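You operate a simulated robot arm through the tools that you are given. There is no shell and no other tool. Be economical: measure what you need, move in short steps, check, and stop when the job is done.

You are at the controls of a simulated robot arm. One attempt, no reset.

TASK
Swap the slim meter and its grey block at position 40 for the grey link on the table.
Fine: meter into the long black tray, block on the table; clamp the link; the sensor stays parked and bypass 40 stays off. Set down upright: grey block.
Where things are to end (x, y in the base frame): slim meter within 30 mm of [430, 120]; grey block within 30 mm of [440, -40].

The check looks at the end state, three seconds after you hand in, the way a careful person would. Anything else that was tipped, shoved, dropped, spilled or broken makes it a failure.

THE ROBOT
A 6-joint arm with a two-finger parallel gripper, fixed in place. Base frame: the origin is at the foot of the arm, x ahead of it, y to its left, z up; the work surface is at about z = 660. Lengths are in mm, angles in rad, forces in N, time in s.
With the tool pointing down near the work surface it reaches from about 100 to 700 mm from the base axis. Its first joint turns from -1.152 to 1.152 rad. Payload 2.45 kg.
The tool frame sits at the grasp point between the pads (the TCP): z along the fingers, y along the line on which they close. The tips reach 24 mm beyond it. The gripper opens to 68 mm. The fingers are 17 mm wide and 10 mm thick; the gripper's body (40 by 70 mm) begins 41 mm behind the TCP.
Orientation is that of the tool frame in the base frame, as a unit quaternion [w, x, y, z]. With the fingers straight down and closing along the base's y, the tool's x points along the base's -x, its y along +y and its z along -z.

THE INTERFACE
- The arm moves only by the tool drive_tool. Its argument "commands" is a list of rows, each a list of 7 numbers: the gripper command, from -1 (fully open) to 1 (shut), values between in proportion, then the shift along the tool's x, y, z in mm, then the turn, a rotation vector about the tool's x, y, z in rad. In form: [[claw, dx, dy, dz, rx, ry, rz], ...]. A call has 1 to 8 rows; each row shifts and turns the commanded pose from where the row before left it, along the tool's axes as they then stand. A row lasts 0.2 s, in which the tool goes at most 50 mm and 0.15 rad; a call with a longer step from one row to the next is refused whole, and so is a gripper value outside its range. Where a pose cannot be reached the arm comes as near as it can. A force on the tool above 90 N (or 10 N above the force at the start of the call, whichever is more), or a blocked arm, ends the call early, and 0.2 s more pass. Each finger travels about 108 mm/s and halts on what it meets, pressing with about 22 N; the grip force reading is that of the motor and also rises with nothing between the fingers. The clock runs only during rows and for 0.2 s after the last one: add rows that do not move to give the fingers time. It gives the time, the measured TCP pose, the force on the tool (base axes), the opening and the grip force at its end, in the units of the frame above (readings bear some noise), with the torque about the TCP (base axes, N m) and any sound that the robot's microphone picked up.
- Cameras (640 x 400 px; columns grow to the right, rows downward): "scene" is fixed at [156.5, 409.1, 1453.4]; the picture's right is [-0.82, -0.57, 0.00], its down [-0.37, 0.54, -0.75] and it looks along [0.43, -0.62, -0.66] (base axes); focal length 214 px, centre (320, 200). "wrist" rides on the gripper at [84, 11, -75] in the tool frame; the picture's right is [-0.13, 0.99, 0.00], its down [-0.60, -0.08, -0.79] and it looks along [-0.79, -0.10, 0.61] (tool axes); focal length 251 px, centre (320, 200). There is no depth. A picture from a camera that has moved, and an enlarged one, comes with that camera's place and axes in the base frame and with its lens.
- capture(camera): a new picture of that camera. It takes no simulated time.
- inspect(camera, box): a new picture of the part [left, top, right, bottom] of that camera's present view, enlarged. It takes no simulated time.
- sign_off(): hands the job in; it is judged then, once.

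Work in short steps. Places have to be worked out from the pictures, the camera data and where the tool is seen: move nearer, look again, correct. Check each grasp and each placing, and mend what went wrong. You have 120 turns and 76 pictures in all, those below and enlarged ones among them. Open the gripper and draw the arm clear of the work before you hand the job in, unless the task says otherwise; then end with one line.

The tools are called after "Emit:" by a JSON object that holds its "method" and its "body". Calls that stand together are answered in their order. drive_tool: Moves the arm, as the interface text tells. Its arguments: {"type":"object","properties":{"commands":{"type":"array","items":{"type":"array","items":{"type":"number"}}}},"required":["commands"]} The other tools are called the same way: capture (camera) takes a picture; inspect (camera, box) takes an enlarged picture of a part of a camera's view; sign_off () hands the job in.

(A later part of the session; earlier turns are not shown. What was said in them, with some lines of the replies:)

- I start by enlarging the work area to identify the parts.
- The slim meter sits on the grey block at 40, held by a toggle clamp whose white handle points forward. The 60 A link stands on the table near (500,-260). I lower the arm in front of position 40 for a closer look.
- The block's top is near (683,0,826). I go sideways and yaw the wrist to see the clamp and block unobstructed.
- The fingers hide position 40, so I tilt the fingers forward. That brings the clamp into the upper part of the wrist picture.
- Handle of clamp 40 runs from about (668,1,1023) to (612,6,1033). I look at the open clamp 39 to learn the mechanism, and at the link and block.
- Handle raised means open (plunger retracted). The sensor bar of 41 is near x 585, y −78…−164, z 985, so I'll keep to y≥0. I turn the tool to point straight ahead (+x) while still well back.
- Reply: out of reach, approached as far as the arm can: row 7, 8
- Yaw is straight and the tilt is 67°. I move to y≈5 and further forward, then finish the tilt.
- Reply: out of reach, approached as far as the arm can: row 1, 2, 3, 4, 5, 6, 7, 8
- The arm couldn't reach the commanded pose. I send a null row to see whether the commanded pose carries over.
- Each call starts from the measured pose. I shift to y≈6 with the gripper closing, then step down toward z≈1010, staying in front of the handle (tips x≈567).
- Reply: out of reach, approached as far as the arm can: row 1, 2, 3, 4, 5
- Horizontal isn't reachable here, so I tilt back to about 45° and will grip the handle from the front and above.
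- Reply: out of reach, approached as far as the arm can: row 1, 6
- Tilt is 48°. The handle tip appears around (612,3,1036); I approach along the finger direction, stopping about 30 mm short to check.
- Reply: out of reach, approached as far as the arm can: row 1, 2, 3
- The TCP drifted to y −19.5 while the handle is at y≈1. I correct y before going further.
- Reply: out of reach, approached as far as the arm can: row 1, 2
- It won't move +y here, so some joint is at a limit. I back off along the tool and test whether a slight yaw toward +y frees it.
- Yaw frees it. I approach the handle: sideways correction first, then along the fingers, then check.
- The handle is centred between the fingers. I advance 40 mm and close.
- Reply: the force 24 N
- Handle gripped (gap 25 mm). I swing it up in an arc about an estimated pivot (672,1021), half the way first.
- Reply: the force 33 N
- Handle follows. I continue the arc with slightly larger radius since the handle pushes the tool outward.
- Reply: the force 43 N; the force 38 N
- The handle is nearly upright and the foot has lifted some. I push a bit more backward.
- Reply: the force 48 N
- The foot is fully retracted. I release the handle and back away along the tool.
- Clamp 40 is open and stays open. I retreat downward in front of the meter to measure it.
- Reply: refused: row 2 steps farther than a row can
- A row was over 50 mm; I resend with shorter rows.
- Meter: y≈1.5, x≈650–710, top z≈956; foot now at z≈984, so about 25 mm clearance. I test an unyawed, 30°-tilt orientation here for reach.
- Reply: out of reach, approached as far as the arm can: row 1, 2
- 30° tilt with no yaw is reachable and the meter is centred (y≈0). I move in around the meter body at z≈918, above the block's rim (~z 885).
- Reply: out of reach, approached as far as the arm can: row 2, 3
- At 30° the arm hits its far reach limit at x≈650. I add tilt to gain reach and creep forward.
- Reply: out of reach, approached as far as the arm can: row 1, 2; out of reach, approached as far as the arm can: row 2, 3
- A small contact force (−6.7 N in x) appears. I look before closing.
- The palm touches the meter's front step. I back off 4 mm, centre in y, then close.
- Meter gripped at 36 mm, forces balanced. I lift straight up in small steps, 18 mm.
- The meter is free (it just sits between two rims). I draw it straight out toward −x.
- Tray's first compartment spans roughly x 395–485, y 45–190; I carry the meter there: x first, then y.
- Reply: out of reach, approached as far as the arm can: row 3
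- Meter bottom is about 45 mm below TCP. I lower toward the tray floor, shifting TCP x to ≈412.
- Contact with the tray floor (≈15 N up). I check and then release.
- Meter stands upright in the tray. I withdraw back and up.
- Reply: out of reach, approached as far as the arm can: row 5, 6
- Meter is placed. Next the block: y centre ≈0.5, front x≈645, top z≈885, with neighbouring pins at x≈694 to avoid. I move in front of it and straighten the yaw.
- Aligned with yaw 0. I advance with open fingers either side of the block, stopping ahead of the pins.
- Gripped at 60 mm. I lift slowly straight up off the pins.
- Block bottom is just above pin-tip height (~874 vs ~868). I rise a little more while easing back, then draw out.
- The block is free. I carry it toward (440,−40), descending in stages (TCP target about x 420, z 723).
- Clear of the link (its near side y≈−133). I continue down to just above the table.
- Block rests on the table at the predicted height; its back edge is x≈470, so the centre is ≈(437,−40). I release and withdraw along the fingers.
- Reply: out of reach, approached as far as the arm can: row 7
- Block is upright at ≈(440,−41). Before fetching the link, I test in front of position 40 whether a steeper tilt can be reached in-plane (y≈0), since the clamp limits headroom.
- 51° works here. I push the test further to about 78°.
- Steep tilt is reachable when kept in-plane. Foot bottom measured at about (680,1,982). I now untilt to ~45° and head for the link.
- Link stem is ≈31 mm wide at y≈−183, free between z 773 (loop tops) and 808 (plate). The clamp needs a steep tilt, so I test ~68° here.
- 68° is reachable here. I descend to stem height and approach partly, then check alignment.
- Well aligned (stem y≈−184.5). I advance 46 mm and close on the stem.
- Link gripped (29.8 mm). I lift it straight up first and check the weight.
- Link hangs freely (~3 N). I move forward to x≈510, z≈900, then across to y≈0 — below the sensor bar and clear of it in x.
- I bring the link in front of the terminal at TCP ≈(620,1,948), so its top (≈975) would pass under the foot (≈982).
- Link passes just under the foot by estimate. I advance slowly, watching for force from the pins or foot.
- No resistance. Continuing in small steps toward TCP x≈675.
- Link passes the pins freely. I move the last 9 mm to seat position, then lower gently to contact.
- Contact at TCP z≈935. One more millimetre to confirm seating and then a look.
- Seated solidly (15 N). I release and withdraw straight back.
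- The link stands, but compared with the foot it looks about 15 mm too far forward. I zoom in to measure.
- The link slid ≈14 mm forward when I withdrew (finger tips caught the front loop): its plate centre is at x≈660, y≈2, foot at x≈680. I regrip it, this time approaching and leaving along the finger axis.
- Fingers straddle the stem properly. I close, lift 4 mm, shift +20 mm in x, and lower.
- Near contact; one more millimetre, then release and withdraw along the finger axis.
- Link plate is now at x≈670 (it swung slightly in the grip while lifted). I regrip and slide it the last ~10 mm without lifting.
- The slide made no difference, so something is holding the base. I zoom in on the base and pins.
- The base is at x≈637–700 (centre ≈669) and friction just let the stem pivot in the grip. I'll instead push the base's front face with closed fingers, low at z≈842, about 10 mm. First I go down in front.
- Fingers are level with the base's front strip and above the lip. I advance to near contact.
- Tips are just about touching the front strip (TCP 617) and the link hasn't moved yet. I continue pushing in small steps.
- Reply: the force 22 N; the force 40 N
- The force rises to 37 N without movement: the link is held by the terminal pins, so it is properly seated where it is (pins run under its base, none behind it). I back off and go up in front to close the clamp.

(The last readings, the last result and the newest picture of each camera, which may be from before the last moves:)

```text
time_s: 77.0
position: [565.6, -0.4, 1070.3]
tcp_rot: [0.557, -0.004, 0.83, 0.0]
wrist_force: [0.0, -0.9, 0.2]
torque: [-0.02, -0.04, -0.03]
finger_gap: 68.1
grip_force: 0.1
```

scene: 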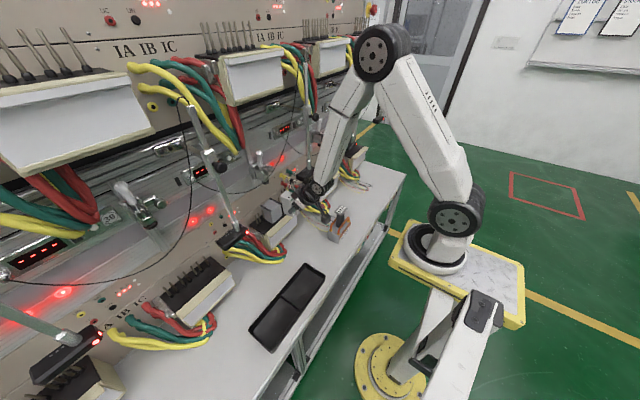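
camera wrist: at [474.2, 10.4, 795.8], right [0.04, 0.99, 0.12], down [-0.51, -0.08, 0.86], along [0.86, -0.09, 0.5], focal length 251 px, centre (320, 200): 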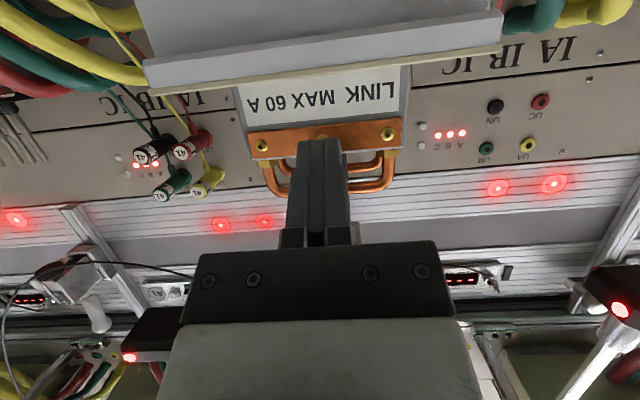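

Reach is fine at 68° tilt. I approach the upright handle with open fingers and close on it.

Emit:
{"method": "drive_tool", "body": {"commands": [[-1, -14.2, 0.8, 24.5, 0, 0, 0], [-1, -14.2, 0.8, 24.5, 0, 0, 0], [-1, -14.2, 0.8, 24.5, 0, 0, 0], [-1, -13, 0.8, 24.5, 0, 0, 0], [0.2, 0, 0, 0, 0, 0, 0], [1, 0, 0, 0, 0, 0, 0], [1, 0, 0, 0, 0, 0, 0]]}}

Emit:
{"method": "inspect", "body": {"camera": "scene", "box": [250, 130, 320, 210]}}

```text
time_s: 78.6
position: [678.1, -0.3, 1084.0]
tcp_rot: [0.557, 0.0, 0.83, -0.001]
wrist_force: [3.9, -30.3, -4.6]
torque: [0.09, -0.07, -0.41]
finger_gap: 16.7
grip_force: 35.7
```

```text
5.00 times, centred on (285, 170) of scene
camera zoom: at [156.8, 408.1, 1453.7], right [-0.82, -0.57, 0.0], down [-0.37, 0.54, -0.75], along [0.43, -0.62, -0.66], focal length 1072 px, centre (495, 350)
```

zoom: 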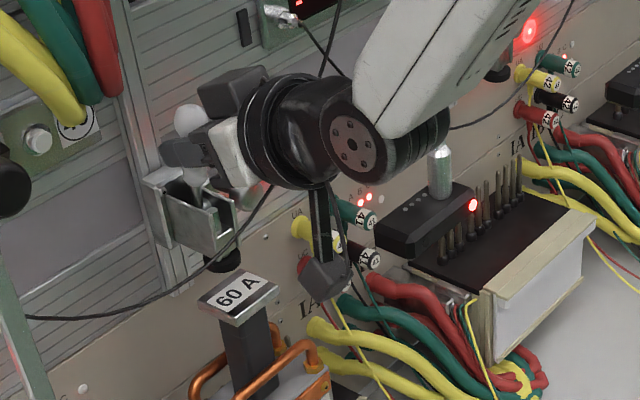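

Handle gripped at the neck. I reverse the arc: pull it forward and down, first half.

Emit:
{"method": "drive_tool", "body": {"commands": [[1, 0, -3, 0, 0, 0, 0], [1, 6.4, 0, -11, 0, 0, 0], [1, 8.7, 0, -9.3, 0, 0, 0], [1, 10.5, 0, -7.1, 0, 0, 0]]}}

```text
time_s: 79.6
position: [645.0, -0.4, 1074.5]
tcp_rot: [0.562, -0.002, 0.827, -0.001]
wrist_force: [9.3, -21.3, 11.7]
torque: [-0.11, -1.17, -0.44]
finger_gap: 16.9
grip_force: 35.5
```

Emit:
{"method": "drive_tool", "body": {"commands": [[1, 11.9, -1, -4.6, 0, 0, 0], [1, 12.6, -1, -1.8, 0, 0, 0], [1, 12.6, 0, 1.1, 0, 0, 0], [1, 6.8, 0, 1.8, 0, 0, 0]]}}

```text
time_s: 80.6
position: [622.4, -0.4, 1031.7]
tcp_rot: [0.557, -0.004, 0.831, 0.001]
wrist_force: [0.0, 0.0, 0.0]
torque: [0.01, -0.01, -0.02]
finger_gap: 0.0
grip_force: 23.7
```

The fingers slipped off the handle. I look where the handle stands.

Emit:
{"method": "inspect", "body": {"camera": "scene", "box": [250, 140, 310, 200]}}

```text
6.67 times, centred on (280, 170) of scene
camera zoom: at [156.5, 409.1, 1453.4], right [-0.82, -0.57, 0.0], down [-0.37, 0.54, -0.75], along [0.43, -0.62, -0.66], focal length 1430 px, centre (587, 400)
```

zoom: 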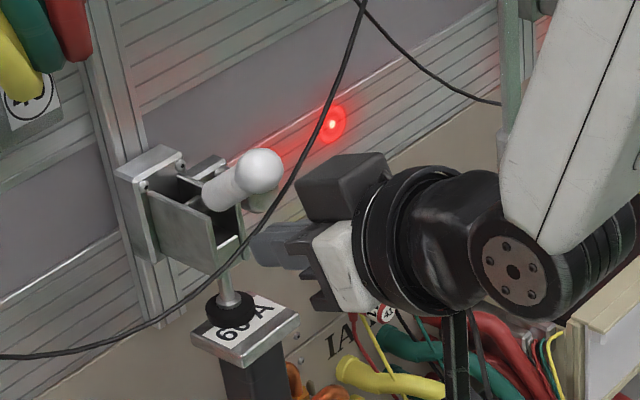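

The foot already rests on the link's plate and the handle is about 35° above horizontal. I back off, come above it, and push it down with closed fingers.

Emit:
{"method": "drive_tool", "body": {"commands": [[1, 10.3, 1, -25.5, 0, 0, 0], [1, 10.3, 1, -25.5, 0, 0, 0], [1, -39.4, 0, -15.9, 0, 0, 0], [1, -39.4, 0, -15.9, 0, 0, 0], [1, -8.4, 0, 20.8, 0, 0, 0], [1, -8.4, 0, 20.8, 0, 0, 0]]}}

Emit:
{"method": "drive_tool", "body": {"commands": [[1, 9.3, 0, 3.75, 0, 0, 0], [1, 9.3, 0, 3.75, 0, 0, 0], [1, 9.3, 0, 3.75, 0, 0, 0]]}}

```text
time_s: 82.0
position: [612.9, 1.5, 1117.0]
tcp_rot: [0.557, -0.003, 0.831, -0.001]
wrist_force: [0.3, 0.5, 0.8]
torque: [-0.01, -0.01, -0.03]
finger_gap: 0.2
grip_force: 23.3
```

```text
time_s: 82.8
position: [611.4, 1.3, 1093.8]
tcp_rot: [0.564, -0.004, 0.826, 0.001]
wrist_force: [-68.8, 4.0, 57.4]
torque: [0.2, 0.02, -0.33]
finger_gap: 0.0
grip_force: 23.6
```

The tip pushed along the handle's axis. I rise, move 20 mm farther forward so the fingers lie over the handle, and press down again.

Emit:
{"method": "drive_tool", "body": {"commands": [[1, -20, 0, -12, 0, 0, 0], [1, -8.5, 0, 22, 0, 0, 0], [1, 3, 0, 8, 0, 0, 0], [1, 9, 0, 3, 0, 0, 0]]}}

```text
time_s: 83.8
position: [639.9, 2.7, 1094.2]
tcp_rot: [0.557, -0.003, 0.83, 0.0]
wrist_force: [-0.2, -0.1, -0.2]
torque: [-0.02, -0.01, -0.01]
finger_gap: 0.0
grip_force: 23.5
```

Emit:
{"method": "drive_tool", "body": {"commands": [[1, 8.2, 0, 1.1, 0, 0, 0], [1, 8.2, 0, 1.1, 0, 0, 0], [1, 8.2, 0, 1.1, 0, 0, 0]]}}

```text
time_s: 84.6
position: [633.0, 1.7, 1070.7]
tcp_rot: [0.558, -0.003, 0.83, 0.0]
wrist_force: [0.3, -2.0, 6.1]
torque: [-0.02, -0.02, -0.03]
finger_gap: 0.0
grip_force: 23.4
```

The handle is moving with light resistance; continuing down.

Emit:
{"method": "drive_tool", "body": {"commands": [[1, 7.5, 0, 1.1, 0, 0, 0], [1, 7.5, 0, 1.1, 0, 0, 0], [1, 5.5, 0, 1.1, 0, 0, 0]]}}

```text
time_s: 85.4
position: [629.5, -0.4, 1053.9]
tcp_rot: [0.561, -0.004, 0.827, 0.0]
wrist_force: [-4.8, 1.1, 18.7]
torque: [-0.04, -0.29, 0.02]
finger_gap: 0.1
grip_force: 23.7
```

Emit:
{"method": "drive_tool", "body": {"commands": [[1, 4, 0, 1.2, 0, 0, 0], [1, 4, 0, 1.2, 0, 0, 0]]}}

```text
time_s: 86.0
position: [631.1, 1.2, 1052.2]
tcp_rot: [0.57, -0.003, 0.822, 0.0]
wrist_force: [-15.6, 1.6, 51.1]
torque: [-0.06, -0.72, 0.01]
finger_gap: 0.3
grip_force: 23.8
```

Stiff now (51 N), close to the expected closed height. One more firm push.

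Emit:
{"method": "drive_tool", "body": {"commands": [[1, 5, 0, 2, 0, 0, 0], [1, 2.5, 0, 1, 0, 0, 0]]}}

```text
time_s: 86.6
position: [633.2, 1.4, 1051.2]
tcp_rot: [0.579, -0.005, 0.815, 0.001]
wrist_force: [-23.8, 0.4, 74.7]
torque: [-0.08, -1.13, 0.0]
finger_gap: 0.0
grip_force: 23.6
```

It's at a hard stop. I lift off and retreat well clear, then take the last picture.

Emit:
{"method": "drive_tool", "body": {"commands": [[1, -20, 0, -8, 0, 0, 0], [1, -30, 0, -12, 0, 0, 0], [0, 0, 0, -40, 0, 0, 0], [-1, 15, 0, -40, 0, 0, 0], [-1, 15, 0, -40, 0, 0, 0], [-1, 10, 0, -40, 0, 0, 0]]}}

Emit:
{"method": "inspect", "body": {"camera": "scene", "box": [230, 140, 370, 340]}}

```text
time_s: 88.0
position: [518.6, 1.3, 1112.7]
tcp_rot: [0.557, -0.004, 0.83, 0.001]
wrist_force: [0.3, 0.5, 0.0]
torque: [-0.04, 0.03, -0.05]
finger_gap: 68.1
grip_force: 0.0
out of reach, approached as far as the arm can: row 5, 6
```

```text
2.00 times, centred on (300, 240) of scene
camera zoom: at [156.6, 409.1, 1453.4], right [-0.82, -0.57, 0.0], down [-0.37, 0.54, -0.75], along [0.43, -0.62, -0.66], focal length 429 px, centre (360, 120)
```

zoom: 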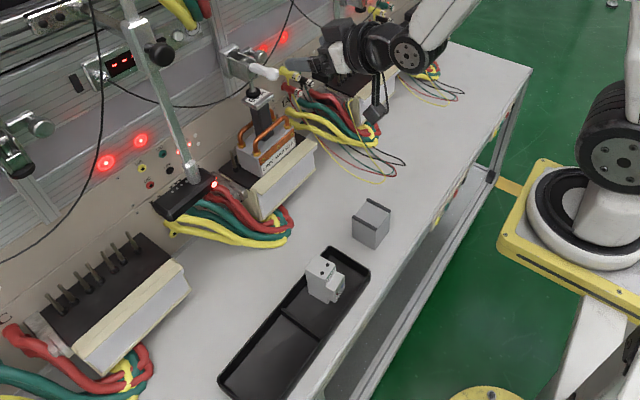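

The last picture shows the handle down and the foot pressing on the link. The meter is in the tray, the block stands upright on the table, and the gripper is open and clear, so I hand in.

Emit:
{"method": "sign_off", "body": {}}

```text
The job is handed in.
```

I swapped the meter and block at position 40 for the 60 A link and handed in. The link is seated on the terminal and clamped. By the camera, the clamp foot sits about 10 mm off the centre of its top plate. The slim meter stands in the long tray near [430, 120], the grey block is upright near [440, −40], and I did not touch the sensors or bypass 40.
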